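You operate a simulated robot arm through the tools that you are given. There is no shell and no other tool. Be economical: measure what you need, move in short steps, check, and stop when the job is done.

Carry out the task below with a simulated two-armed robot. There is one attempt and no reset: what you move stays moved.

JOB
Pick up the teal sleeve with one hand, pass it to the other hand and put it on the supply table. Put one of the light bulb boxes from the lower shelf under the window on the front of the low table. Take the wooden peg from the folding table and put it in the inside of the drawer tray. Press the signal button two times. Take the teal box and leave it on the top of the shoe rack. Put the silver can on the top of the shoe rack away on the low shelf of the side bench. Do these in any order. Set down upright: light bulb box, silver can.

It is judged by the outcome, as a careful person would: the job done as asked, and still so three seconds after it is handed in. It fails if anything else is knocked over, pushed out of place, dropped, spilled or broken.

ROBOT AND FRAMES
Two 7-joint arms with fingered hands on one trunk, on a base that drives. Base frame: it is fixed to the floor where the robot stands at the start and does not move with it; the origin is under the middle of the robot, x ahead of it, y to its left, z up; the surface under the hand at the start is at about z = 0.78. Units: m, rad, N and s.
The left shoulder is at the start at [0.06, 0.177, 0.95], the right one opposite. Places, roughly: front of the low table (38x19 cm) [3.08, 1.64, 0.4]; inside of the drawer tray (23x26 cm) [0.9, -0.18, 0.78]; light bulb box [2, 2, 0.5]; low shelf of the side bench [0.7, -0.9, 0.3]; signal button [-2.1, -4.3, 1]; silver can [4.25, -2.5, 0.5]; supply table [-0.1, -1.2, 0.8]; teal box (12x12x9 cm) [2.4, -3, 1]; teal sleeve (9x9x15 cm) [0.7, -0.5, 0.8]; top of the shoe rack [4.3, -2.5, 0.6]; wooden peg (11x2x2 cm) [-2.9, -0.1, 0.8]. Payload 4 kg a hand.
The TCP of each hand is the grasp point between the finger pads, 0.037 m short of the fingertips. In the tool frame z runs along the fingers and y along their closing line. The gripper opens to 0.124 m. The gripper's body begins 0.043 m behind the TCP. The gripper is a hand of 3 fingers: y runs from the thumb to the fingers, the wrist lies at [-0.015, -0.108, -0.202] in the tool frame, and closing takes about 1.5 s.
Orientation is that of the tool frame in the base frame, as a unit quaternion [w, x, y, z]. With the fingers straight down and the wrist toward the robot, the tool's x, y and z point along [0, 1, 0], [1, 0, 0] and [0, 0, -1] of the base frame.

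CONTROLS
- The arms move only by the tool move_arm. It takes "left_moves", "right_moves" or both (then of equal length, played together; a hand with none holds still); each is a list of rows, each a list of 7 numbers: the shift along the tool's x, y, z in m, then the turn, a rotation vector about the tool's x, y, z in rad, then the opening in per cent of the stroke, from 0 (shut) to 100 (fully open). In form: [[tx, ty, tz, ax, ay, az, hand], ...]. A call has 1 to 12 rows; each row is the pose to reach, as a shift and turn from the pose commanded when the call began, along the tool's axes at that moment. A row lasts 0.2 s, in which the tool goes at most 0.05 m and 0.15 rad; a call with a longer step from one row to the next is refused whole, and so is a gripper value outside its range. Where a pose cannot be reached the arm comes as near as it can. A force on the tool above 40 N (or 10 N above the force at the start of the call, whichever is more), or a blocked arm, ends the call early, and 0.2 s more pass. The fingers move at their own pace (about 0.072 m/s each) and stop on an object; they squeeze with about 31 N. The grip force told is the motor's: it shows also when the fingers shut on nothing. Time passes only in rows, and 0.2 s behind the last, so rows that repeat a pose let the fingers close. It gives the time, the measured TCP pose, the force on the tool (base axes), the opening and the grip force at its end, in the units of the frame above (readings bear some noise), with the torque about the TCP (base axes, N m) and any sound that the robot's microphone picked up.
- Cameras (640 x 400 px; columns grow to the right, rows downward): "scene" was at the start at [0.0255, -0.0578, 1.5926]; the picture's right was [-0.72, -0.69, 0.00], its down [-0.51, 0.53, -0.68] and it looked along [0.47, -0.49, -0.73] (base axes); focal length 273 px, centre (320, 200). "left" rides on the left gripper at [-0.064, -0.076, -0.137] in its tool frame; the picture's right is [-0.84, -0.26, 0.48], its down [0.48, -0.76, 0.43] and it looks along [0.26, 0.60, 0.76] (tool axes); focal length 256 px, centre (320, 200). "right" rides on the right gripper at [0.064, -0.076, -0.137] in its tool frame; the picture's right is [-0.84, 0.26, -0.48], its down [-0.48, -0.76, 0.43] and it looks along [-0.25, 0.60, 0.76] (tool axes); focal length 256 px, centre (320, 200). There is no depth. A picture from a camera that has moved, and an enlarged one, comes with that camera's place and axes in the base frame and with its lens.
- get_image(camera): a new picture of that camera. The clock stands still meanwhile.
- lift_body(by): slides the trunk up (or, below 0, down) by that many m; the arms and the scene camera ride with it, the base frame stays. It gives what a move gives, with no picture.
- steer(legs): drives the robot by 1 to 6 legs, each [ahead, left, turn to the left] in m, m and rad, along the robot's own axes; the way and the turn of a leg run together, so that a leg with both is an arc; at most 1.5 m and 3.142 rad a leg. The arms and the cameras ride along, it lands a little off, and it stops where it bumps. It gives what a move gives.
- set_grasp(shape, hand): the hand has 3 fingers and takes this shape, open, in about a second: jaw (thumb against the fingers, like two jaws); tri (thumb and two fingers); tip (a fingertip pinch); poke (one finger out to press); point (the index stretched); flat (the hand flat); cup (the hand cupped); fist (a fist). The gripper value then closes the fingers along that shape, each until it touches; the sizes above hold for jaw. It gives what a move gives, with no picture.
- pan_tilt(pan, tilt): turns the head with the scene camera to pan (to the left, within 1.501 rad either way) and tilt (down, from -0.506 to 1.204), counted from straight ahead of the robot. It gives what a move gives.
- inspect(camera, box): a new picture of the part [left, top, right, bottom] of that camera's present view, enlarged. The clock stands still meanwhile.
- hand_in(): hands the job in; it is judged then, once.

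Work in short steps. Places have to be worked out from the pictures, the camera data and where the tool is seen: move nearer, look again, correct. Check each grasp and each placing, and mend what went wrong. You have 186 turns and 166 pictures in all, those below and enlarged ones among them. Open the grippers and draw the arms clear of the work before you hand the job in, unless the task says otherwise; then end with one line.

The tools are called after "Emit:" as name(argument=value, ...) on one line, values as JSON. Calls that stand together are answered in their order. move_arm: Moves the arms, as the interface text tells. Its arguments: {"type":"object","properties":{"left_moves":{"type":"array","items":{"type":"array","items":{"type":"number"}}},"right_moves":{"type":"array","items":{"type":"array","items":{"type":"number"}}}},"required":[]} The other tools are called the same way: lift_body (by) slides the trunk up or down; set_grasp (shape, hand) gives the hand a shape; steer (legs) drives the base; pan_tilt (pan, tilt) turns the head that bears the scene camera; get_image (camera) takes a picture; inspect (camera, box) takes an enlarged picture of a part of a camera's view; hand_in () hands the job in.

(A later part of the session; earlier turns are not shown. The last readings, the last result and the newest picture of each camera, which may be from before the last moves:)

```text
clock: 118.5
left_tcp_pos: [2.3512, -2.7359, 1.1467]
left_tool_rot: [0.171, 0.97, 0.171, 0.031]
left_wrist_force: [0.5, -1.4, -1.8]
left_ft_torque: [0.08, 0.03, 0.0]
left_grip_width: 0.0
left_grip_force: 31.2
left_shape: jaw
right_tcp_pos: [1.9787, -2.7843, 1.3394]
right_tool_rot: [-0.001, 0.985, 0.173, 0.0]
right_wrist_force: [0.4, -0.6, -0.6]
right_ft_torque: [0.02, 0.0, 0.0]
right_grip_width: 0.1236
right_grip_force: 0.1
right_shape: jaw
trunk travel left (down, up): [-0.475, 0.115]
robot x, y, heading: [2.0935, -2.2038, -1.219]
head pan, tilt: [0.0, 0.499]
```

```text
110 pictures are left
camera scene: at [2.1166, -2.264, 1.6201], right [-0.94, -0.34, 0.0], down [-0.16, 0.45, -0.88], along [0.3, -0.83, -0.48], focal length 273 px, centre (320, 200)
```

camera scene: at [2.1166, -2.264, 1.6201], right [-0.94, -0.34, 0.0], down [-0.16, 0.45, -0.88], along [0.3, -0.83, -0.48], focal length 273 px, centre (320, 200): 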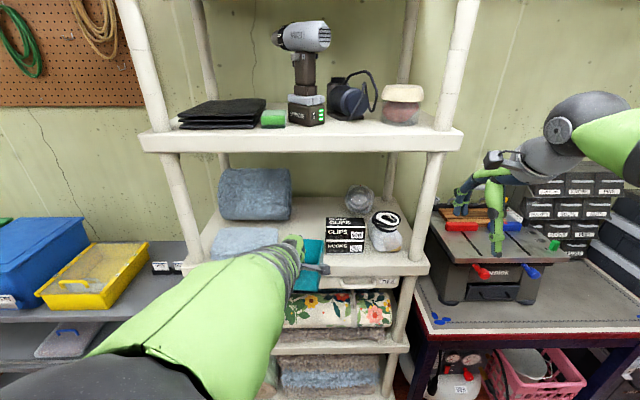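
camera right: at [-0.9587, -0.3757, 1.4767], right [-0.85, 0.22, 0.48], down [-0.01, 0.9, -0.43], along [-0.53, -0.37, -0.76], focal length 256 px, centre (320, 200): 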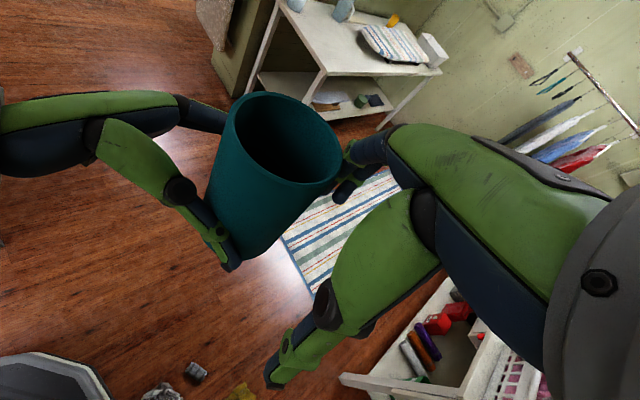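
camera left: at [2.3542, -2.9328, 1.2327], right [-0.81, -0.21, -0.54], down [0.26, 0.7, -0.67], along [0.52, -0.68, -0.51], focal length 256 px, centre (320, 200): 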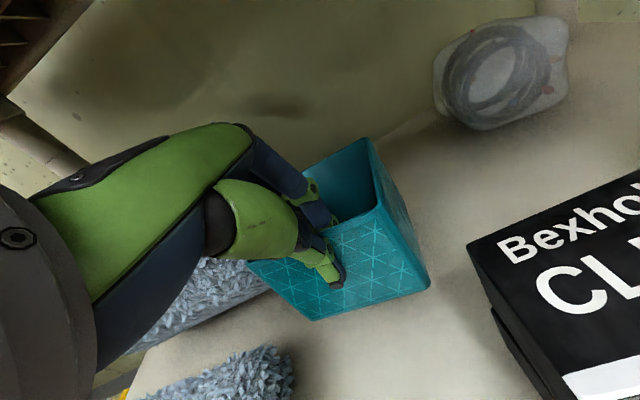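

The box is out. I back off and turn left toward the shoe rack to look.

Emit:
steer(legs=[[-0.35, 0, 0], [0, 0, 0.9]])

Emit:
pan_tilt(pan=-0.1, tilt=0.5)

Emit:
get_image(camera="scene")

```text
clock: 123.0
left_tcp_pos: [2.5476, -2.0099, 1.1466]
left_tool_rot: [0.141, 0.802, 0.571, 0.101]
left_wrist_force: [-0.6, -1.0, -0.2]
left_ft_torque: [0.02, 0.06, 0.03]
left_grip_width: 0.0002
left_grip_force: 31.0
left_shape: jaw
right_tcp_pos: [2.3504, -2.3287, 1.3406]
right_tool_rot: [0.0, 0.815, 0.579, -0.001]
right_wrist_force: [-0.9, 0.0, -0.3]
right_ft_torque: [-0.01, -0.01, 0.01]
right_grip_width: 0.1238
right_grip_force: 0.0
right_shape: jaw
trunk travel left (down, up): [-0.475, 0.115]
robot x, y, heading: [1.9742, -1.8783, -0.337]
head pan, tilt: [0.0, 0.499]
```

```text
clock: 123.7
left_tcp_pos: [2.5468, -2.0093, 1.1467]
left_tool_rot: [0.142, 0.802, 0.571, 0.101]
left_wrist_force: [0.4, 0.2, -0.7]
left_ft_torque: [0.01, 0.05, 0.02]
left_grip_width: 0.0
left_grip_force: 31.2
left_shape: jaw
right_tcp_pos: [2.3513, -2.3304, 1.3401]
right_tool_rot: [0.0, 0.815, 0.579, 0.0]
right_wrist_force: [0.0, 0.4, 0.6]
right_ft_torque: [0.01, 0.02, -0.01]
right_grip_width: 0.1237
right_grip_force: 0.1
right_shape: jaw
trunk travel left (down, up): [-0.475, 0.115]
robot x, y, heading: [1.9737, -1.8756, -0.335]
head pan, tilt: [-0.099, 0.499]
```

```text
109 pictures are left
camera scene: at [2.0295, -1.9034, 1.6202], right [-0.42, -0.91, 0.0], down [-0.43, 0.2, -0.88], along [0.8, -0.37, -0.48], focal length 273 px, centre (320, 200)
```

scene: 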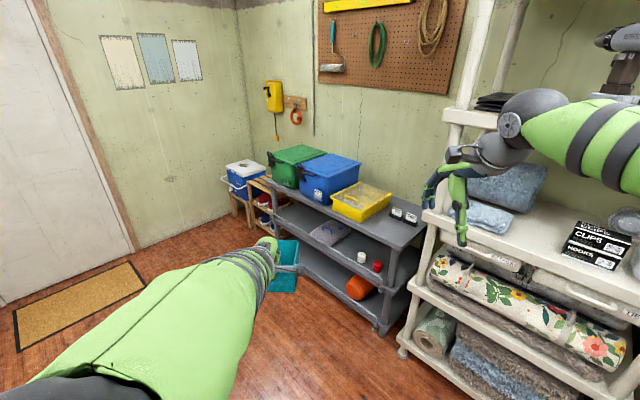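

The shoe rack seems to be the wooden one past the grey rack, with a blue and white cooler on it. I drive closer.

Emit:
steer(legs=[[1.083, 0.617, 0], [0, 0, -0.25]])

Emit:
pan_tilt(pan=-0.1, tilt=0.75)

Emit:
get_image(camera="scene")

```text
clock: 130.9
left_tcp_pos: [3.7162, -1.9647, 1.1466]
left_tool_rot: [0.155, 0.875, 0.451, 0.079]
left_wrist_force: [0.1, -0.2, -1.5]
left_ft_torque: [0.04, 0.05, 0.01]
left_grip_width: 0.0
left_grip_force: 31.0
left_shape: jaw
right_tcp_pos: [3.4389, -2.2162, 1.3413]
right_tool_rot: [0.0, 0.889, 0.458, -0.001]
right_wrist_force: [-0.5, -0.8, 0.7]
right_ft_torque: [0.03, -0.03, -0.03]
right_grip_width: 0.1237
right_grip_force: 0.0
right_shape: jaw
trunk travel left (down, up): [-0.475, 0.115]
robot x, y, heading: [3.2079, -1.6738, -0.624]
head pan, tilt: [-0.099, 0.499]
```

```text
clock: 131.7
left_tcp_pos: [3.7173, -1.9644, 1.1466]
left_tool_rot: [0.155, 0.875, 0.451, 0.08]
left_wrist_force: [-0.5, -0.5, -0.3]
left_ft_torque: [0.09, 0.03, 0.06]
left_grip_width: 0.0
left_grip_force: 31.0
left_shape: jaw
right_tcp_pos: [3.4392, -2.2155, 1.3401]
right_tool_rot: [0.0, 0.889, 0.458, 0.0]
right_wrist_force: [-0.4, 0.2, -0.6]
right_ft_torque: [0.01, -0.02, 0.03]
right_grip_width: 0.1239
right_grip_force: 0.0
right_shape: jaw
trunk travel left (down, up): [-0.475, 0.115]
robot x, y, heading: [3.2079, -1.6753, -0.617]
head pan, tilt: [-0.099, 0.75]
```

```text
108 pictures are left
camera scene: at [3.2452, -1.7111, 1.5982], right [-0.66, -0.75, 0.0], down [-0.51, 0.45, -0.73], along [0.55, -0.48, -0.68], focal length 273 px, centre (320, 200)
```

scene: 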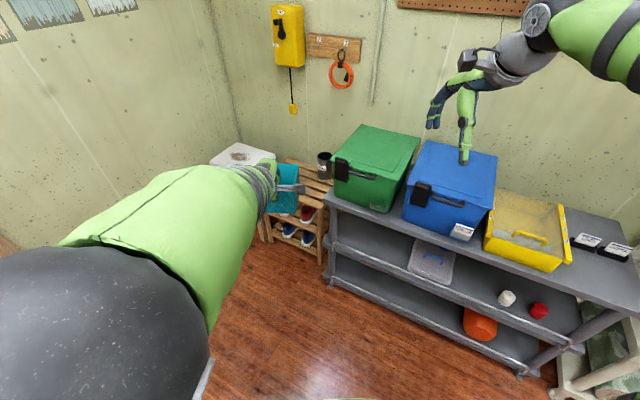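

The silver can stands at the back right of the slatted rack. I zoom in and check the left-hand camera too.

Emit:
inspect(camera="scene", box=[190, 120, 370, 270])

Emit:
get_image(camera="left")

Emit:
get_image(camera="right")

```text
2.67 times, centred on (280, 195) of scene
camera zoom: at [3.2452, -1.7111, 1.5982], right [-0.66, -0.75, 0.0], down [-0.51, 0.45, -0.73], along [0.55, -0.48, -0.68], focal length 728 px, centre (427, 213)
```

zoom: 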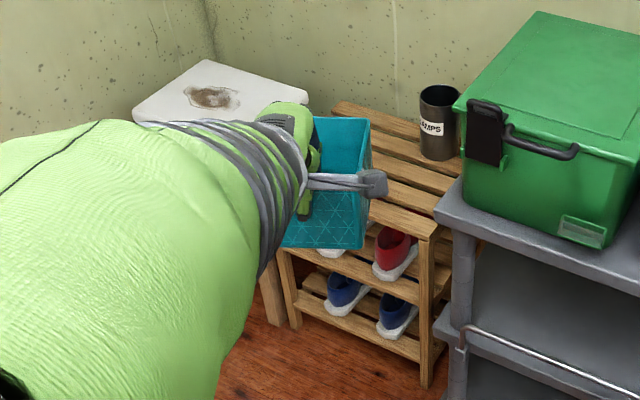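

```text
106 pictures are left
camera left: at [3.5841, -1.9475, 1.2489], right [-0.55, -0.64, -0.54], down [-0.18, 0.72, -0.67], along [0.82, -0.27, -0.51], focal length 256 px, centre (320, 200)
```

left: 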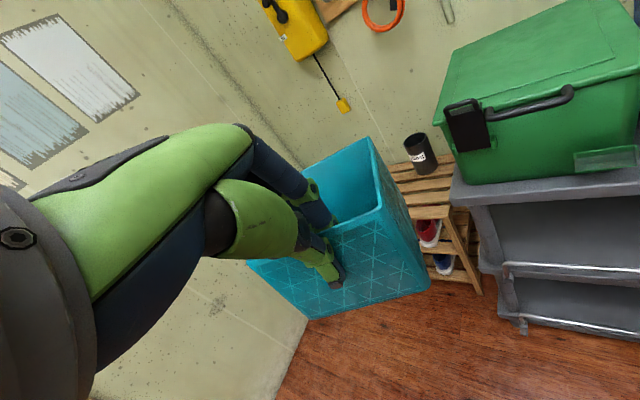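

```text
105 pictures are left
camera right: at [3.4135, -2.1207, 1.4766], right [-0.28, -0.83, 0.48], down [-0.9, 0.05, -0.43], along [0.34, -0.55, -0.76], focal length 256 px, centre (320, 200)
```

right: 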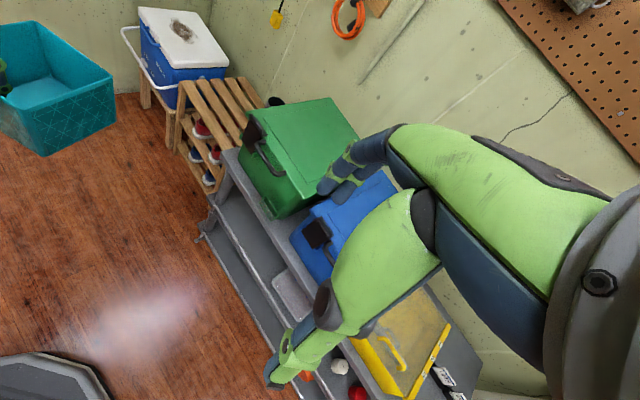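

The rack top is ~0.42×0.27 m at z≈0.6, with the can at about (4.17, -2.55). I'll put the box on the rack's free left part by squaring up and then lowering the trunk. First I raise the right arm out of the way.

Emit:
move_arm(right_moves=[[0, -0.01, -0.04, 0, 0, 0, 100], [0, -0.02, -0.08, 0, 0, 0, 100], [0, -0.03, -0.12, 0, 0, 0, 100], [0, -0.04, -0.16, 0, 0, 0, 100], [0, -0.04, -0.16, 0, 0, 0, 100]])

Emit:
steer(legs=[[0, 0, -0.596], [0, 0.72, 0], [0.2, 0, 0]])

Emit:
pan_tilt(pan=0.2, tilt=0.8)

Emit:
get_image(camera="scene")

Emit:
get_image(camera="left")

```text
clock: 132.8
left_tcp_pos: [3.7168, -1.9643, 1.1478]
left_tool_rot: [0.154, 0.875, 0.451, 0.079]
left_wrist_force: [-0.2, 0.1, -1.2]
left_ft_torque: [0.0, 0.04, 0.01]
left_grip_width: 0.0
left_grip_force: 31.1
left_shape: jaw
right_tcp_pos: [3.408, -2.1938, 1.5013]
right_tool_rot: [0.0, 0.889, 0.458, -0.001]
right_wrist_force: [-0.9, 0.2, -0.4]
right_ft_torque: [-0.01, 0.03, 0.0]
right_grip_width: 0.1238
right_grip_force: 0.2
right_shape: jaw
trunk travel left (down, up): [-0.475, 0.115]
robot x, y, heading: [3.206, -1.6707, -0.617]
head pan, tilt: [-0.099, 0.75]
```

```text
clock: 139.7
left_tcp_pos: [4.2021, -2.1551, 1.146]
left_tool_rot: [0.171, 0.971, 0.164, 0.029]
left_wrist_force: [-0.2, 0.1, -2.0]
left_ft_torque: [0.11, 0.03, -0.02]
left_grip_width: 0.0
left_grip_force: 31.2
left_shape: jaw
right_tcp_pos: [3.8163, -2.1651, 1.5]
right_tool_rot: [-0.001, 0.986, 0.166, 0.0]
right_wrist_force: [0.7, -1.1, -0.5]
right_ft_torque: [0.02, 0.03, -0.01]
right_grip_width: 0.1238
right_grip_force: 0.0
right_shape: jaw
trunk travel left (down, up): [-0.475, 0.115]
robot x, y, heading: [3.9532, -1.6245, -1.234]
head pan, tilt: [-0.099, 0.75]
```

```text
clock: 140.4
left_tcp_pos: [4.2018, -2.1552, 1.1452]
left_tool_rot: [0.172, 0.971, 0.164, 0.028]
left_wrist_force: [0.4, -0.9, -1.2]
left_ft_torque: [0.08, 0.03, -0.01]
left_grip_width: 0.0
left_grip_force: 31.0
left_shape: jaw
right_tcp_pos: [3.817, -2.1636, 1.5019]
right_tool_rot: [-0.001, 0.986, 0.166, 0.0]
right_wrist_force: [1.2, -0.4, -0.1]
right_ft_torque: [0.01, 0.01, -0.01]
right_grip_width: 0.1237
right_grip_force: 0.1
right_shape: jaw
trunk travel left (down, up): [-0.475, 0.115]
robot x, y, heading: [3.9514, -1.6227, -1.24]
head pan, tilt: [0.201, 0.799]
```

```text
104 pictures are left
camera scene: at [3.9846, -1.6647, 1.5942], right [-0.86, -0.51, 0.0], down [-0.37, 0.62, -0.7], along [0.36, -0.6, -0.72], focal length 273 px, centre (320, 200)
```

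scene: 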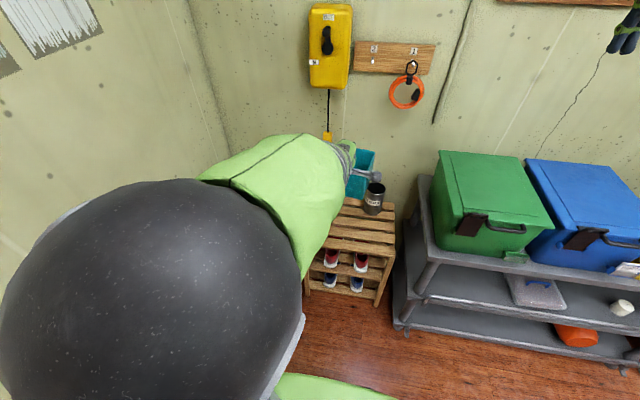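

```text
103 pictures are left
camera left: at [4.1024, -2.0646, 1.2488], right [-0.82, -0.2, -0.54], down [0.27, 0.69, -0.67], along [0.51, -0.69, -0.51], focal length 256 px, centre (320, 200)
```

left: 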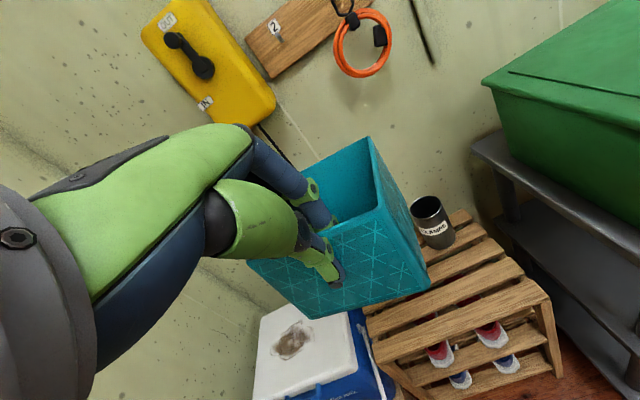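

Refined: rack top is at z≈0.53, its front-right corner near (4.045, -2.43), and the can near (4.235, -2.615). I drive so the box hovers over the left half of the rack.

Emit:
steer(legs=[[0.296, 0.056, 0]])

Emit:
lift_body(by=-0.25)

Emit:
get_image(camera="left")

Emit:
get_image(camera="scene")

```text
clock: 142.5
left_tcp_pos: [4.3524, -2.4169, 1.1465]
left_tool_rot: [0.172, 0.971, 0.166, 0.03]
left_wrist_force: [0.7, 0.0, -1.6]
left_ft_torque: [0.08, -0.01, 0.0]
left_grip_width: 0.0
left_grip_force: 31.0
left_shape: jaw
right_tcp_pos: [3.968, -2.4273, 1.5004]
right_tool_rot: [-0.001, 0.986, 0.168, -0.001]
right_wrist_force: [-0.4, 0.0, 0.1]
right_ft_torque: [0.01, 0.01, 0.01]
right_grip_width: 0.1239
right_grip_force: 0.1
right_shape: jaw
trunk travel left (down, up): [-0.475, 0.115]
robot x, y, heading: [4.1023, -1.8872, -1.233]
head pan, tilt: [0.201, 0.799]
```

```text
clock: 145.1
left_tcp_pos: [4.3528, -2.4163, 0.8968]
left_tool_rot: [0.171, 0.971, 0.166, 0.029]
left_wrist_force: [-0.4, 0.3, -2.6]
left_ft_torque: [0.09, -0.01, -0.02]
left_grip_width: 0.0001
left_grip_force: 30.9
left_shape: jaw
right_tcp_pos: [3.9671, -2.428, 1.2505]
right_tool_rot: [0.0, 0.986, 0.167, -0.001]
right_wrist_force: [-0.8, -0.3, -0.3]
right_ft_torque: [0.01, 0.02, -0.01]
right_grip_width: 0.1239
right_grip_force: 0.1
right_shape: jaw
trunk travel left (down, up): [-0.225, 0.365]
robot x, y, heading: [4.1052, -1.8882, -1.229]
head pan, tilt: [0.201, 0.799]
```

```text
102 pictures are left
camera left: at [4.2534, -2.3269, 0.9989], right [-0.82, -0.21, -0.54], down [0.27, 0.69, -0.67], along [0.51, -0.69, -0.51], focal length 256 px, centre (320, 200)
```

left: 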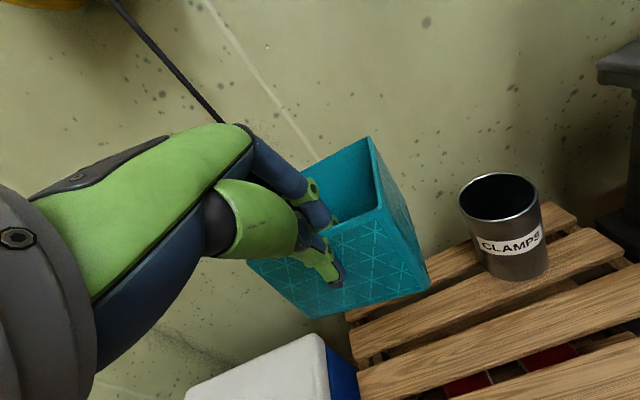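

```text
101 pictures are left
camera scene: at [4.1347, -1.9273, 1.3442], right [-0.86, -0.51, 0.0], down [-0.37, 0.62, -0.7], along [0.36, -0.6, -0.72], focal length 273 px, centre (320, 200)
```

scene: 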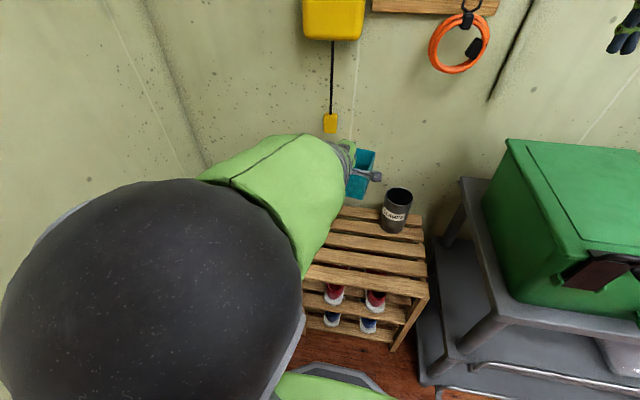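

The box is over the free left half with clearance to the can. I lower the trunk 0.2 m more and check again.

Emit:
lift_body(by=-0.2)

Emit:
get_image(camera="left")

Emit:
inspect(camera="scene", box=[280, 120, 460, 270])

```text
clock: 147.3
left_tcp_pos: [4.3529, -2.4178, 0.6965]
left_tool_rot: [0.172, 0.971, 0.166, 0.029]
left_wrist_force: [0.3, 0.3, -0.7]
left_ft_torque: [0.07, 0.0, -0.01]
left_grip_width: 0.0
left_grip_force: 31.1
left_shape: jaw
right_tcp_pos: [3.9671, -2.4269, 1.0516]
right_tool_rot: [-0.001, 0.986, 0.167, -0.001]
right_wrist_force: [0.4, 0.3, -0.3]
right_ft_torque: [0.01, 0.01, -0.02]
right_grip_width: 0.124
right_grip_force: 0.1
right_shape: jaw
trunk travel left (down, up): [-0.025, 0.565]
robot x, y, heading: [4.1042, -1.8848, -1.229]
head pan, tilt: [0.201, 0.799]
```

```text
100 pictures are left
camera left: at [4.2534, -2.3269, 0.7989], right [-0.82, -0.21, -0.54], down [0.27, 0.69, -0.67], along [0.51, -0.69, -0.51], focal length 256 px, centre (320, 200)
```

left: 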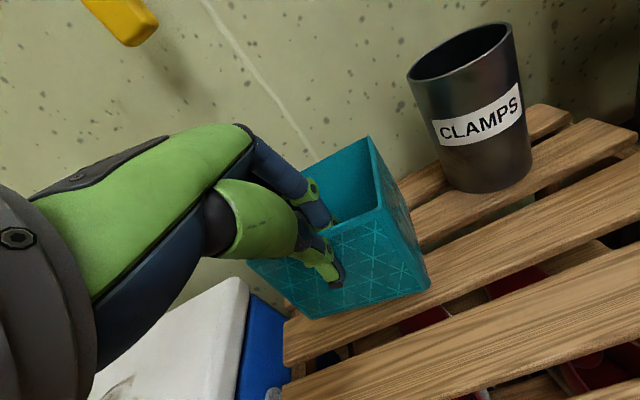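

```text
2.67 times, centred on (370, 195) of scene
camera zoom: at [4.1347, -1.9273, 1.1443], right [-0.86, -0.51, 0.0], down [-0.37, 0.62, -0.7], along [0.36, -0.6, -0.72], focal length 728 px, centre (187, 213)
```

zoom: 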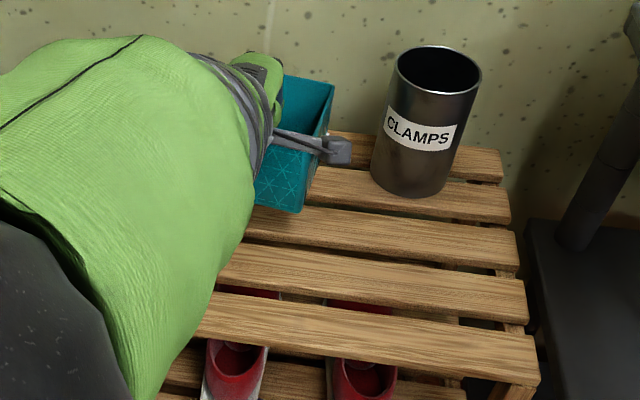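

About 7 cm to go. I lower with the arm, creeping at the end.

Emit:
move_arm(left_moves=[[0, -0.0068, 0.0188, 0, 0, 0, 0], [0, -0.0137, 0.0376, 0, 0, 0, 0], [0, -0.0171, 0.047, 0, 0, 0, 0], [0, -0.0188, 0.0517, 0, 0, 0, 0], [0, -0.0188, 0.0517, 0, 0, 0, 0]])

Emit:
move_arm(left_moves=[[0, -0.001, 0.0028, 0, 0, 0, 0], [0, -0.002, 0.0056, 0, 0, 0, 0], [0, -0.003, 0.0085, 0, 0, 0, 0], [0, -0.003, 0.0085, 0, 0, 0, 0]])

Emit:
get_image(camera="left")

Emit:
inspect(camera="scene", box=[280, 120, 460, 270])

```text
clock: 148.5
left_tcp_pos: [4.3527, -2.4175, 0.6406]
left_tool_rot: [0.172, 0.971, 0.166, 0.031]
left_wrist_force: [0.1, 1.2, 1.3]
left_ft_torque: [-0.19, -0.03, -0.04]
left_grip_width: 0.0
left_grip_force: 31.1
left_shape: jaw
right_tcp_pos: [3.9667, -2.4268, 1.0504]
right_tool_rot: [-0.001, 0.986, 0.168, -0.001]
right_wrist_force: [0.2, -1.9, 0.1]
right_ft_torque: [0.0, 0.0, 0.01]
right_grip_width: 0.1239
right_grip_force: 0.0
right_shape: jaw
trunk travel left (down, up): [-0.025, 0.565]
robot x, y, heading: [4.1061, -1.8879, -1.234]
head pan, tilt: [0.201, 0.799]
```

```text
clock: 149.6
left_tcp_pos: [4.3534, -2.4181, 0.6374]
left_tool_rot: [0.179, 0.969, 0.166, 0.027]
left_wrist_force: [0.8, 2.9, 18.7]
left_ft_torque: [-0.24, -0.09, 0.02]
left_grip_width: 0.0
left_grip_force: 30.8
left_shape: jaw
right_tcp_pos: [3.9683, -2.4252, 1.0518]
right_tool_rot: [0.0, 0.986, 0.168, -0.001]
right_wrist_force: [-0.5, 0.1, -0.1]
right_ft_torque: [-0.01, -0.02, -0.03]
right_grip_width: 0.1238
right_grip_force: 0.1
right_shape: jaw
trunk travel left (down, up): [-0.025, 0.565]
robot x, y, heading: [4.1055, -1.886, -1.233]
head pan, tilt: [0.201, 0.799]
stopped in row 4 (left hand): the force on the tool passed its limit at 41 N (the readings are from after the stop); the commanded pose is now the measured one
```

```text
98 pictures are left
camera left: at [4.2538, -2.3272, 0.7385], right [-0.82, -0.21, -0.54], down [0.27, 0.68, -0.68], along [0.51, -0.7, -0.5], focal length 256 px, centre (320, 200)
```

left: 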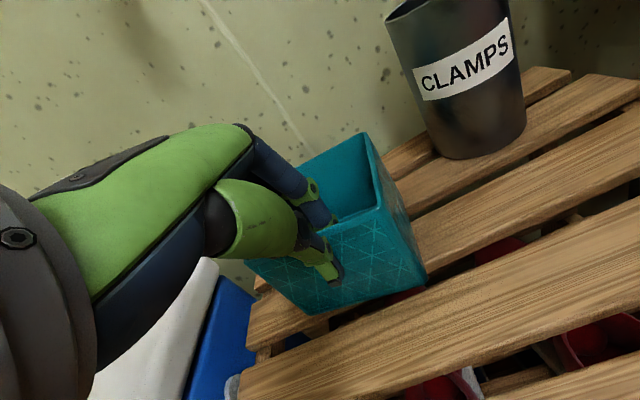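

```text
2.67 times, centred on (370, 195) of scene
camera zoom: at [4.1342, -1.9259, 1.144], right [-0.86, -0.51, 0.0], down [-0.37, 0.61, -0.7], along [0.36, -0.6, -0.72], focal length 728 px, centre (187, 213)
```

zoom: 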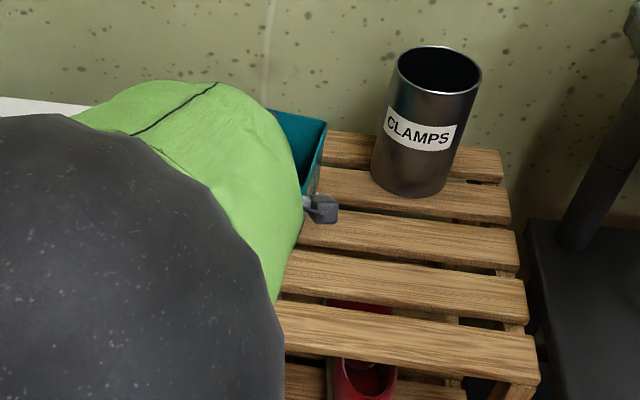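

The box sits on the slats. I ease the pressure, open, and lift the hand straight up out of it.

Emit:
move_arm(left_moves=[[0, 0.001, -0.002, 0, 0, 0, 0], [0, 0.001, -0.002, 0, 0, 0, 45], [0, 0.001, -0.002, 0, 0, 0, 45], [0, 0.001, -0.002, 0, 0, 0, 45], [0, 0.001, -0.002, 0, 0, 0, 45], [0, 0.008, -0.02, 0, 0, 0, 45], [0, 0.018, -0.048, 0, 0, 0, 45], [0, 0.033, -0.09, 0, 0, 0, 45], [0, 0.049, -0.135, 0, 0, 0, 45], [0, 0.066, -0.18, 0, 0, 0, 45], [0, 0.066, -0.18, 0, 0, 0, 45]])

Emit:
get_image(camera="left")

```text
clock: 152.0
left_tcp_pos: [4.3551, -2.4152, 0.8262]
left_tool_rot: [0.175, 0.97, 0.165, 0.029]
left_wrist_force: [-0.6, 0.3, 0.0]
left_ft_torque: [0.02, 0.0, 0.0]
left_grip_width: 0.0556
left_grip_force: 0.1
left_shape: jaw
right_tcp_pos: [3.9669, -2.4267, 1.0507]
right_tool_rot: [0.0, 0.986, 0.168, -0.002]
right_wrist_force: [0.2, -1.0, 0.8]
right_ft_torque: [-0.02, 0.01, 0.02]
right_grip_width: 0.1237
right_grip_force: 0.1
right_shape: jaw
trunk travel left (down, up): [-0.025, 0.565]
robot x, y, heading: [4.1038, -1.8799, -1.236]
head pan, tilt: [0.201, 0.799]
```

```text
96 pictures are left
camera left: at [4.2557, -2.3247, 0.9275], right [-0.82, -0.21, -0.54], down [0.27, 0.69, -0.67], along [0.51, -0.69, -0.51], focal length 256 px, centre (320, 200)
```

left: 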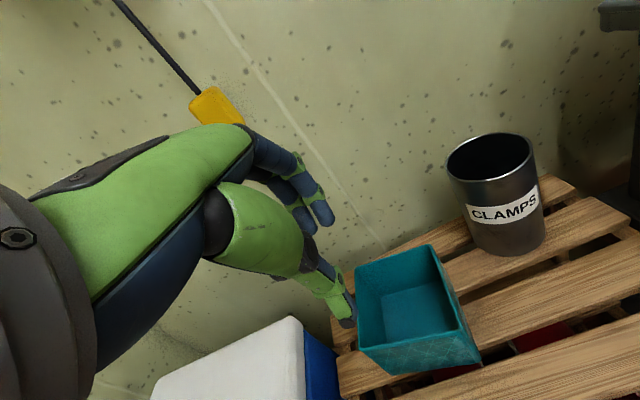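

The teal box stands well on the rack. The silver "CLAMPS" can is centred at about (4.23, -2.62) with its top near z 0.685. I bring the left hand upright over it.

Emit:
move_arm(left_moves=[[-0.03, 0.02, 0.0, 0.1, 0, 0, 80], [-0.06, 0.045, 0.012, 0.2, 0, 0, 80], [-0.095, 0.07, 0.022, 0.3, 0, 0, 80], [-0.13, 0.1, 0.034, 0.349, 0, 0, 80], [-0.16, 0.125, 0.045, 0.349, 0, 0, 80], [-0.185, 0.143, 0.052, 0.349, 0, 0, 80], [-0.185, 0.143, 0.052, 0.349, 0, 0, 80]])

Emit:
get_image(camera="left")

Emit:
get_image(camera="scene")

```text
clock: 153.6
left_tcp_pos: [4.2287, -2.6196, 0.8273]
left_tool_rot: [0.003, 0.986, 0.168, -0.001]
left_wrist_force: [0.0, 0.3, -0.5]
left_ft_torque: [-0.03, -0.03, 0.03]
left_grip_width: 0.0989
left_grip_force: 0.1
left_shape: jaw
right_tcp_pos: [3.9694, -2.4271, 1.0509]
right_tool_rot: [-0.001, 0.986, 0.167, 0.0]
right_wrist_force: [0.6, 0.4, 0.0]
right_ft_torque: [0.03, 0.01, 0.01]
right_grip_width: 0.1239
right_grip_force: 0.0
right_shape: jaw
trunk travel left (down, up): [-0.025, 0.565]
robot x, y, heading: [4.1005, -1.8869, -1.233]
head pan, tilt: [0.201, 0.799]
```

```text
95 pictures are left
camera left: at [4.1438, -2.5693, 0.9632], right [-0.88, -0.04, -0.48], down [0.2, 0.87, -0.44], along [0.44, -0.48, -0.76], focal length 256 px, centre (320, 200)
```

left: 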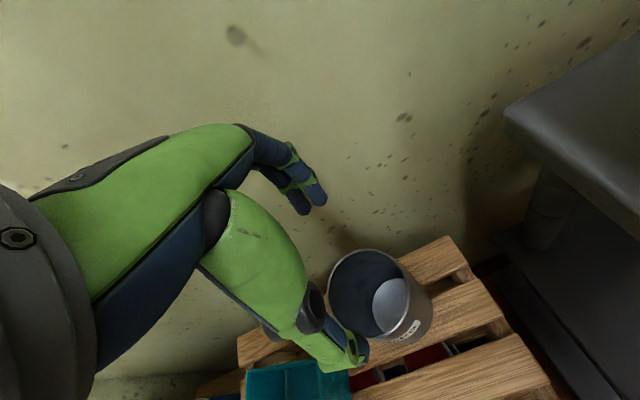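

```text
94 pictures are left
camera scene: at [4.1347, -1.9273, 1.1442], right [-0.86, -0.51, 0.0], down [-0.37, 0.62, -0.7], along [0.36, -0.6, -0.72], focal length 273 px, centre (320, 200)
```

scene: 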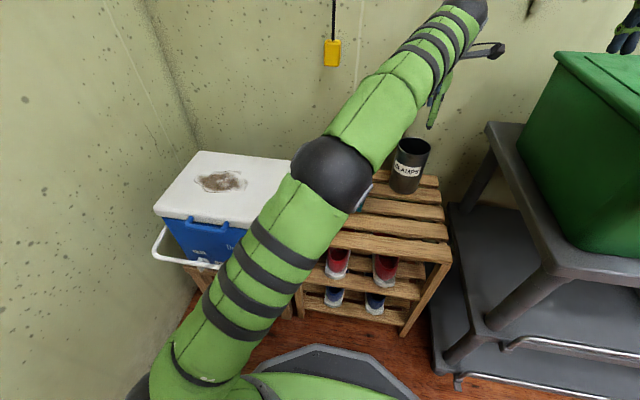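

The hand is centred over the can. I descend and grip its upper part.

Emit:
move_arm(left_moves=[[0.006, 0, 0.04, 0, 0, 0, 80], [0.006, 0, 0.08, 0, 0, 0, 80], [0.006, 0, 0.12, 0, 0, 0, 80], [0.006, 0, 0.15, 0, 0, 0, 80], [0.006, 0, 0.175, 0, 0, 0, 80], [0.006, 0, 0.175, 0, 0, 0, 0], [0.006, 0, 0.175, 0, 0, 0, 0], [0.006, 0, 0.175, 0, 0, 0, 0], [0.006, 0, 0.175, 0, 0, 0, 0], [0.006, 0, 0.175, 0, 0, 0, 0], [0.006, 0, 0.175, 0, 0, 0, 0]])

Emit:
get_image(camera="left")

```text
clock: 155.1
left_tcp_pos: [4.2315, -2.6238, 0.664]
left_tool_rot: [0.014, 0.986, 0.166, -0.005]
left_wrist_force: [-1.1, 1.4, 16.5]
left_ft_torque: [-0.8, -0.2, -0.04]
left_grip_width: 0.0955
left_grip_force: 31.0
left_shape: jaw
right_tcp_pos: [3.9676, -2.4256, 1.052]
right_tool_rot: [-0.001, 0.986, 0.167, -0.001]
right_wrist_force: [-0.1, -0.4, -0.3]
right_ft_torque: [-0.02, 0.02, 0.01]
right_grip_width: 0.1238
right_grip_force: 0.0
right_shape: jaw
trunk travel left (down, up): [-0.025, 0.565]
robot x, y, heading: [4.1038, -1.8817, -1.231]
head pan, tilt: [0.201, 0.799]
stopped in row 7 (left hand): the force on the tool passed its limit at 44 N (the readings are from after the stop); the commanded pose is now the measured one
```

```text
93 pictures are left
camera left: at [4.1473, -2.5696, 0.7996], right [-0.88, -0.05, -0.48], down [0.21, 0.86, -0.46], along [0.43, -0.5, -0.75], focal length 256 px, centre (320, 200)
```

left: 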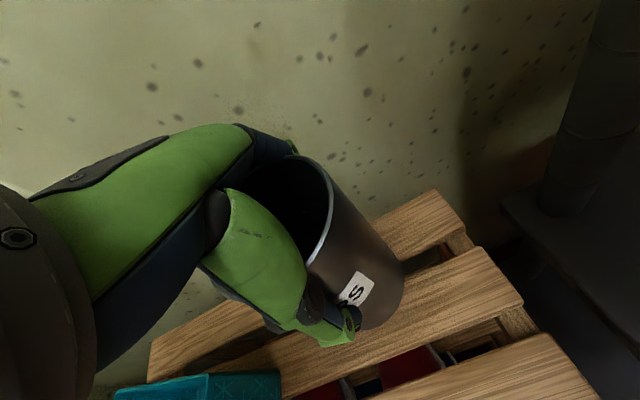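

The upward force suggests a finger landed on the rim, so the can is wider than I thought. I open fully and rise to re-measure.

Emit:
move_arm(left_moves=[[0, 0, -0.003, 0, 0, 0, 100], [0, 0, -0.01, 0, 0, 0, 100], [0, 0, -0.03, 0, 0, 0, 100], [0, 0, -0.06, 0, 0, 0, 100], [0, 0, -0.1, 0, 0, 0, 100], [0, 0, -0.1, 0, 0, 0, 100]])

Emit:
get_image(camera="left")

Emit:
inspect(camera="scene", box=[330, 60, 510, 210])

```text
clock: 156.5
left_tcp_pos: [4.2339, -2.6209, 0.7606]
left_tool_rot: [0.01, 0.986, 0.166, -0.004]
left_wrist_force: [0.5, 0.1, -0.1]
left_ft_torque: [0.04, 0.01, -0.01]
left_grip_width: 0.1236
left_grip_force: 0.1
left_shape: jaw
right_tcp_pos: [3.968, -2.4263, 1.0511]
right_tool_rot: [-0.001, 0.986, 0.167, 0.0]
right_wrist_force: [0.4, 0.1, 0.6]
right_ft_torque: [0.03, 0.0, -0.01]
right_grip_width: 0.1238
right_grip_force: 0.0
right_shape: jaw
trunk travel left (down, up): [-0.025, 0.565]
robot x, y, heading: [4.1035, -1.8882, -1.233]
head pan, tilt: [0.201, 0.799]
```

```text
92 pictures are left
camera left: at [4.1493, -2.5669, 0.8956], right [-0.88, -0.04, -0.48], down [0.21, 0.87, -0.45], along [0.43, -0.5, -0.75], focal length 256 px, centre (320, 200)
```

left: 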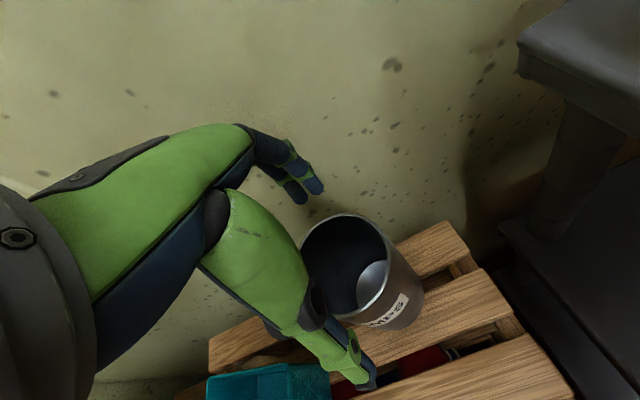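

```text
2.67 times, centred on (420, 135) of scene
camera zoom: at [4.1347, -1.927, 1.1442], right [-0.86, -0.51, 0.0], down [-0.37, 0.62, -0.7], along [0.36, -0.6, -0.72], focal length 728 px, centre (53, 373)
```

zoom: 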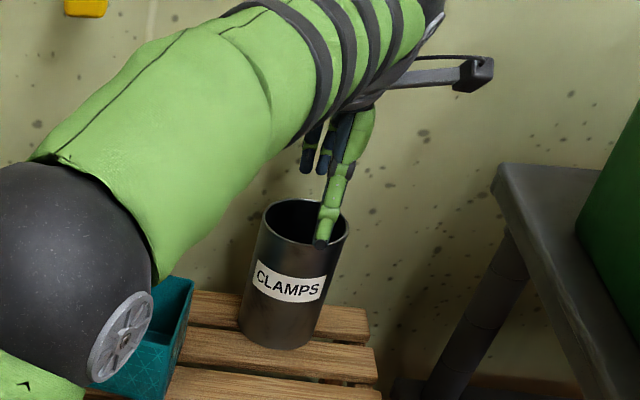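

Centre error is under 1 cm, so it was just too little opening. I shift 8 mm deeper, fully open, descend again and close.

Emit:
move_arm(left_moves=[[0, 0.008, 0.0, -0.01, 0, 0, 100], [0, 0.008, 0.03, -0.018, 0, 0, 100], [0, 0.008, 0.06, -0.018, 0, 0, 100], [0, 0.008, 0.085, -0.018, 0, 0, 100], [0, 0.008, 0.105, -0.018, 0, 0, 100], [0, 0.008, 0.105, -0.018, 0, 0, 100]])

Emit:
get_image(camera="left")

```text
clock: 157.9
left_tcp_pos: [4.2363, -2.635, 0.6596]
left_tool_rot: [0.023, 0.986, 0.165, -0.003]
left_wrist_force: [-2.3, 0.9, 23.9]
left_ft_torque: [-0.5, -0.09, -0.02]
left_grip_width: 0.124
left_grip_force: 0.0
left_shape: jaw
right_tcp_pos: [3.9672, -2.4256, 1.0528]
right_tool_rot: [0.0, 0.986, 0.168, -0.001]
right_wrist_force: [0.6, -0.1, 0.5]
right_ft_torque: [0.0, -0.04, 0.06]
right_grip_width: 0.1239
right_grip_force: 0.1
right_shape: jaw
trunk travel left (down, up): [-0.025, 0.565]
robot x, y, heading: [4.1023, -1.8888, -1.228]
head pan, tilt: [0.201, 0.799]
```

```text
90 pictures are left
camera left: at [4.1505, -2.5764, 0.794], right [-0.87, -0.05, -0.48], down [0.21, 0.86, -0.47], along [0.44, -0.52, -0.74], focal length 256 px, centre (320, 200)
```

left: 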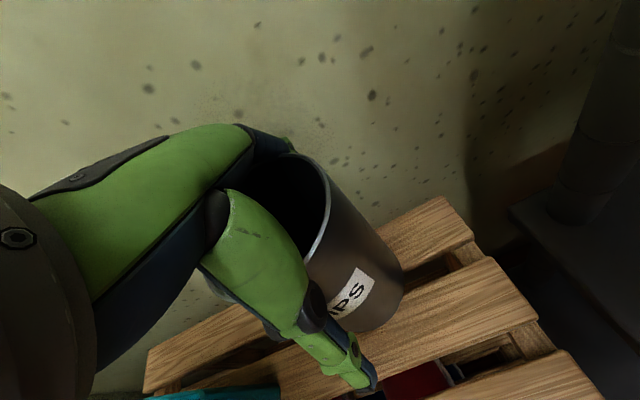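

The palm itself is touching the rim, so the can's top is near z 0.70. I rise 1 cm and close.

Emit:
move_arm(left_moves=[[0, 0, -0.01, 0, 0, 0, 100], [0, -0.003, -0.014, -0.02, 0, 0, 100], [0, -0.003, -0.014, -0.02, 0, 0, 0], [0, -0.003, -0.014, -0.02, 0, 0, 0], [0, -0.003, -0.014, -0.02, 0, 0, 0], [0, -0.003, -0.014, -0.02, 0, 0, 0], [0, -0.003, -0.014, -0.02, 0, 0, 0], [0, -0.003, -0.014, -0.02, 0, 0, 0]])

Emit:
get_image(camera="left")

Emit:
inspect(camera="scene", box=[330, 60, 510, 210])

```text
clock: 159.7
left_tcp_pos: [4.234, -2.629, 0.6682]
left_tool_rot: [0.029, 0.986, 0.167, -0.001]
left_wrist_force: [-0.5, 0.2, -0.2]
left_ft_torque: [0.02, 0.0, -0.02]
left_grip_width: 0.091
left_grip_force: 31.1
left_shape: jaw
right_tcp_pos: [3.9688, -2.427, 1.0498]
right_tool_rot: [-0.001, 0.986, 0.167, -0.001]
right_wrist_force: [0.6, 0.4, 0.2]
right_ft_torque: [0.0, -0.02, 0.01]
right_grip_width: 0.124
right_grip_force: 0.0
right_shape: jaw
trunk travel left (down, up): [-0.025, 0.565]
robot x, y, heading: [4.1015, -1.8826, -1.23]
head pan, tilt: [0.201, 0.799]
```

```text
89 pictures are left
camera left: at [4.1487, -2.5699, 0.8009], right [-0.87, -0.06, -0.49], down [0.21, 0.85, -0.48], along [0.44, -0.52, -0.73], focal length 256 px, centre (320, 200)
```

left: 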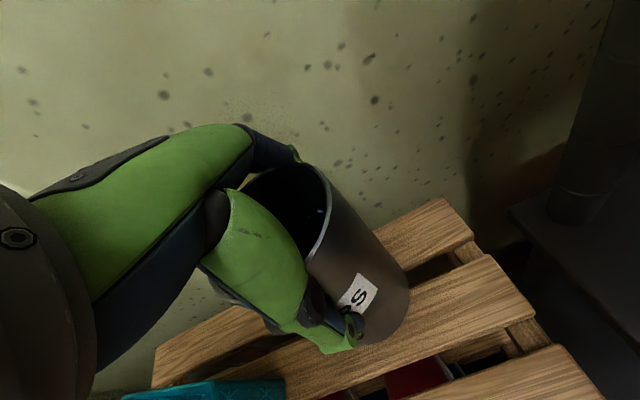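

```text
2.67 times, centred on (420, 135) of scene
camera zoom: at [4.1346, -1.9271, 1.1442], right [-0.86, -0.51, 0.0], down [-0.37, 0.62, -0.7], along [0.36, -0.6, -0.72], focal length 728 px, centre (53, 373)
```

zoom: 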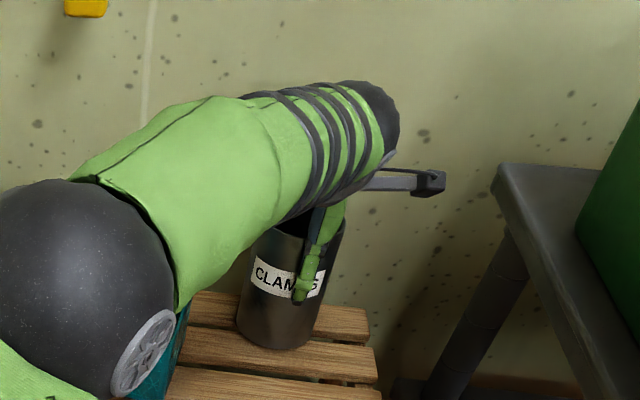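

Held firmly (0.091). I lift by raising the trunk, then back away.

Emit:
lift_body(by=0.4)

Emit:
steer(legs=[[-0.45, 0, 0]])

Emit:
get_image(camera="scene")

```text
clock: 163.5
left_tcp_pos: [4.2343, -2.628, 1.0679]
left_tool_rot: [0.028, 0.986, 0.166, -0.001]
left_wrist_force: [-0.3, 0.6, -2.0]
left_ft_torque: [-0.03, 0.0, -0.01]
left_grip_width: 0.0911
left_grip_force: 30.5
left_shape: jaw
right_tcp_pos: [3.9679, -2.4277, 1.4506]
right_tool_rot: [-0.001, 0.986, 0.168, -0.001]
right_wrist_force: [-0.6, 0.3, -0.4]
right_ft_torque: [0.01, 0.02, 0.02]
right_grip_width: 0.1237
right_grip_force: 0.1
right_shape: jaw
trunk travel left (down, up): [-0.425, 0.165]
robot x, y, heading: [4.1034, -1.8877, -1.229]
head pan, tilt: [0.201, 0.799]
```

```text
clock: 166.2
left_tcp_pos: [4.0917, -2.2057, 1.0689]
left_tool_rot: [0.029, 0.985, 0.17, -0.001]
left_wrist_force: [-0.3, 0.2, 0.0]
left_ft_torque: [-0.03, 0.02, -0.01]
left_grip_width: 0.0912
left_grip_force: 31.4
left_shape: jaw
right_tcp_pos: [3.8216, -2.0054, 1.4522]
right_tool_rot: [0.0, 0.985, 0.172, -0.001]
right_wrist_force: [0.1, 0.2, 0.6]
right_ft_torque: [-0.01, -0.03, 0.0]
right_grip_width: 0.124
right_grip_force: 0.1
right_shape: jaw
trunk travel left (down, up): [-0.425, 0.165]
robot x, y, heading: [3.9499, -1.467, -1.226]
head pan, tilt: [0.201, 0.799]
```

```text
87 pictures are left
camera scene: at [3.9846, -1.5047, 1.5442], right [-0.85, -0.52, 0.0], down [-0.37, 0.61, -0.7], along [0.36, -0.6, -0.72], focal length 273 px, centre (320, 200)
```

scene: 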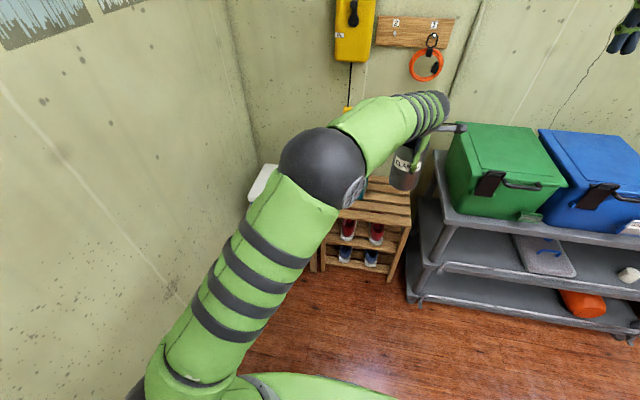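

Now I turn toward -x, drive back up the room toward the side bench behind the partition, and look at its low shelf.

Emit:
steer(legs=[[0, 0, -1.9], [1.5, 0, 0], [0.5, 0, 0]])

Emit:
pan_tilt(pan=-0.6, tilt=0.55)

Emit:
get_image(camera="scene")

```text
clock: 180.8
left_tcp_pos: [1.1977, -1.3423, 1.0669]
left_tool_rot: [-0.016, -0.705, 0.708, 0.023]
left_wrist_force: [-0.1, -0.1, -1.7]
left_ft_torque: [0.03, 0.03, 0.01]
left_grip_width: 0.0903
left_grip_force: 30.7
left_shape: jaw
right_tcp_pos: [1.4767, -1.1568, 1.4505]
right_tool_rot: [0.001, -0.707, 0.708, 0.0]
right_wrist_force: [-0.4, 0.3, 0.0]
right_ft_torque: [-0.01, 0.03, -0.02]
right_grip_width: 0.1241
right_grip_force: 0.1
right_shape: jaw
trunk travel left (down, up): [-0.425, 0.165]
robot x, y, heading: [1.9445, -1.4651, 3.145]
head pan, tilt: [0.201, 0.799]
```

```text
clock: 181.9
left_tcp_pos: [1.1982, -1.3428, 1.0688]
left_tool_rot: [-0.016, -0.705, 0.708, 0.023]
left_wrist_force: [1.2, -0.4, -1.1]
left_ft_torque: [-0.04, 0.01, 0.0]
left_grip_width: 0.0902
left_grip_force: 31.3
left_shape: jaw
right_tcp_pos: [1.4772, -1.1578, 1.451]
right_tool_rot: [0.001, -0.707, 0.708, 0.0]
right_wrist_force: [-0.5, -0.4, -1.2]
right_ft_torque: [-0.02, 0.01, 0.02]
right_grip_width: 0.1238
right_grip_force: 0.0
right_shape: jaw
trunk travel left (down, up): [-0.425, 0.165]
robot x, y, heading: [1.9411, -1.4617, 3.14]
head pan, tilt: [-0.6, 0.55]
```

```text
86 pictures are left
camera scene: at [1.8988, -1.4142, 1.5655], right [0.56, 0.83, 0.0], down [0.43, -0.3, -0.85], along [-0.7, 0.48, -0.52], focal length 273 px, centre (320, 200)
```

scene: 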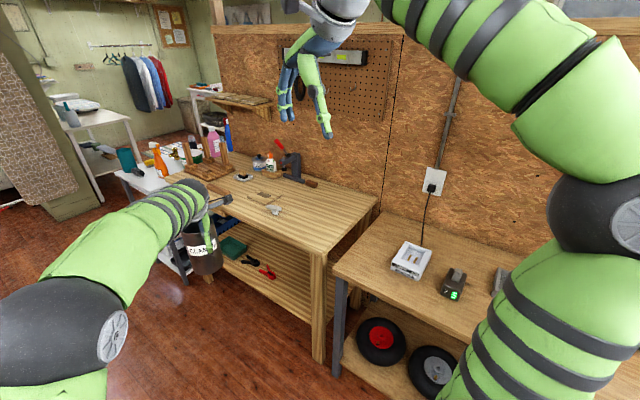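

The wooden bench on the left, with pliers on its low shelf, fits the side bench. I drive to a stand-off facing its low shelf.

Emit:
steer(legs=[[0.76, 0.64, 0], [0, 0, -1.21]])

Emit:
pan_tilt(pan=-0.2, tilt=0.7)

Emit:
get_image(camera="scene")

Emit:
get_image(camera="left")

```text
clock: 190.1
left_tcp_pos: [1.0394, -1.3869, 1.0682]
left_tool_rot: [0.0, -0.184, 0.983, 0.029]
left_wrist_force: [-0.3, 0.3, -0.5]
left_ft_torque: [0.04, 0.01, -0.02]
left_grip_width: 0.0898
left_grip_force: 30.9
left_shape: jaw
right_tcp_pos: [1.3148, -1.578, 1.4503]
right_tool_rot: [0.0, -0.186, 0.982, -0.001]
right_wrist_force: [0.5, 0.0, 0.6]
right_ft_torque: [0.01, -0.02, -0.04]
right_grip_width: 0.1235
right_grip_force: 0.0
right_shape: jaw
trunk travel left (down, up): [-0.425, 0.165]
robot x, y, heading: [1.1961, -2.1235, 1.941]
head pan, tilt: [-0.6, 0.55]
```

```text
clock: 191.0
left_tcp_pos: [1.0391, -1.3859, 1.0681]
left_tool_rot: [-0.001, -0.185, 0.982, 0.027]
left_wrist_force: [-0.1, 0.4, -1.1]
left_ft_torque: [0.04, 0.02, 0.02]
left_grip_width: 0.0897
left_grip_force: 31.0
left_shape: jaw
right_tcp_pos: [1.3144, -1.5779, 1.4511]
right_tool_rot: [0.001, -0.185, 0.983, -0.001]
right_wrist_force: [0.1, -0.1, -0.6]
right_ft_torque: [0.03, 0.02, 0.01]
right_grip_width: 0.1239
right_grip_force: 0.0
right_shape: jaw
trunk travel left (down, up): [-0.425, 0.165]
robot x, y, heading: [1.1968, -2.128, 1.941]
head pan, tilt: [-0.201, 0.7]
```

```text
85 pictures are left
camera scene: at [1.1949, -2.0682, 1.5525], right [0.99, 0.17, 0.0], down [0.11, -0.63, -0.77], along [-0.13, 0.75, -0.64], focal length 273 px, centre (320, 200)
```

scene: 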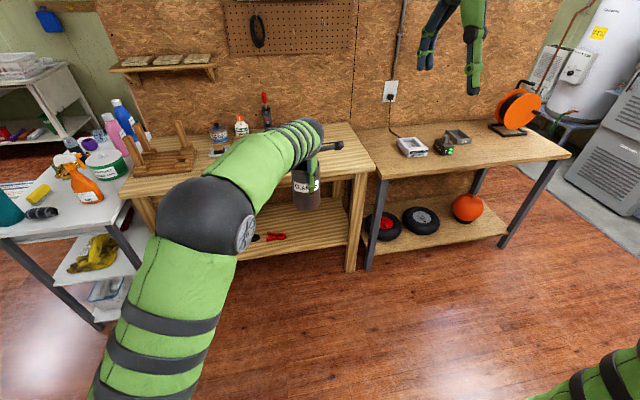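

```text
84 pictures are left
camera left: at [1.1284, -1.4413, 1.201], right [0.87, 0.09, -0.49], down [-0.18, -0.86, -0.48], along [-0.46, 0.51, -0.73], focal length 256 px, centre (320, 200)
```

left: 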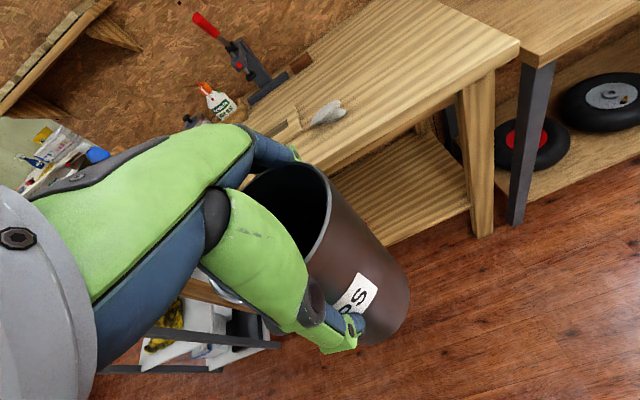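

The low shelf (z≈0.29) is free from x≈0.78 to 1.12, with the pliers further left. I lower the trunk fully and then the arm so the can is at shelf height, still in front of the bench.

Emit:
lift_body(by=-0.42)

Emit:
move_arm(left_moves=[[0, 0.0025, 0.045, 0, 0, 0, 0], [0, 0.005, 0.09, 0, 0, 0, 0], [0, 0.0075, 0.135, 0, 0, 0, 0], [0, 0.009, 0.165, 0, 0, 0, 0], [0, 0.009, 0.165, 0, 0, 0, 0]])

Emit:
get_image(camera="scene")

Emit:
get_image(camera="left")

```text
refused: -0.42 is not a number from -0.4 to 0.4
```

```text
clock: 192.2
left_tcp_pos: [1.0346, -1.3676, 0.9035]
left_tool_rot: [0.0, -0.185, 0.982, 0.028]
left_wrist_force: [-1.1, -0.5, -0.8]
left_ft_torque: [-0.01, -0.03, -0.02]
left_grip_width: 0.0902
left_grip_force: 30.9
left_shape: jaw
right_tcp_pos: [1.3137, -1.5783, 1.4503]
right_tool_rot: [0.001, -0.185, 0.983, -0.001]
right_wrist_force: [-0.1, -0.2, -0.5]
right_ft_torque: [-0.02, 0.01, -0.03]
right_grip_width: 0.1237
right_grip_force: 0.0
right_shape: jaw
trunk travel left (down, up): [-0.425, 0.165]
robot x, y, heading: [1.199, -2.1225, 1.943]
head pan, tilt: [-0.201, 0.7]
```

```text
83 pictures are left
camera scene: at [1.1948, -2.0684, 1.5525], right [0.98, 0.17, 0.0], down [0.11, -0.63, -0.76], along [-0.13, 0.75, -0.64], focal length 273 px, centre (320, 200)
```

scene: 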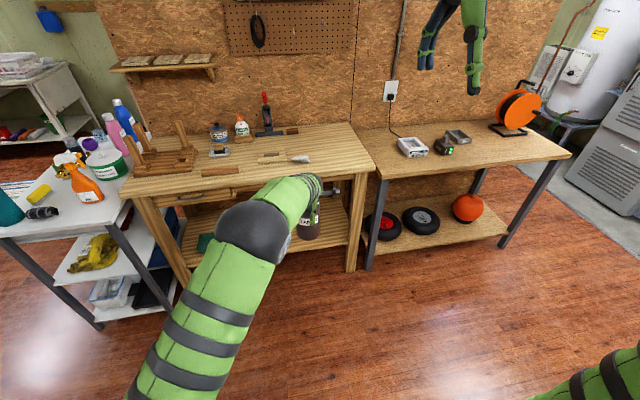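

```text
82 pictures are left
camera left: at [1.1233, -1.4227, 1.0365], right [0.87, 0.09, -0.49], down [-0.18, -0.86, -0.48], along [-0.46, 0.51, -0.73], focal length 256 px, centre (320, 200)
```

left: 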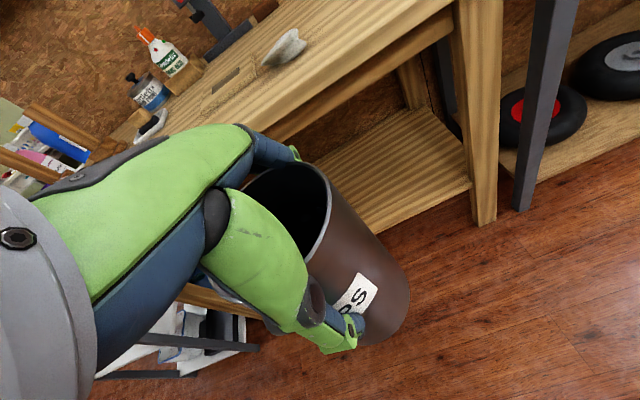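

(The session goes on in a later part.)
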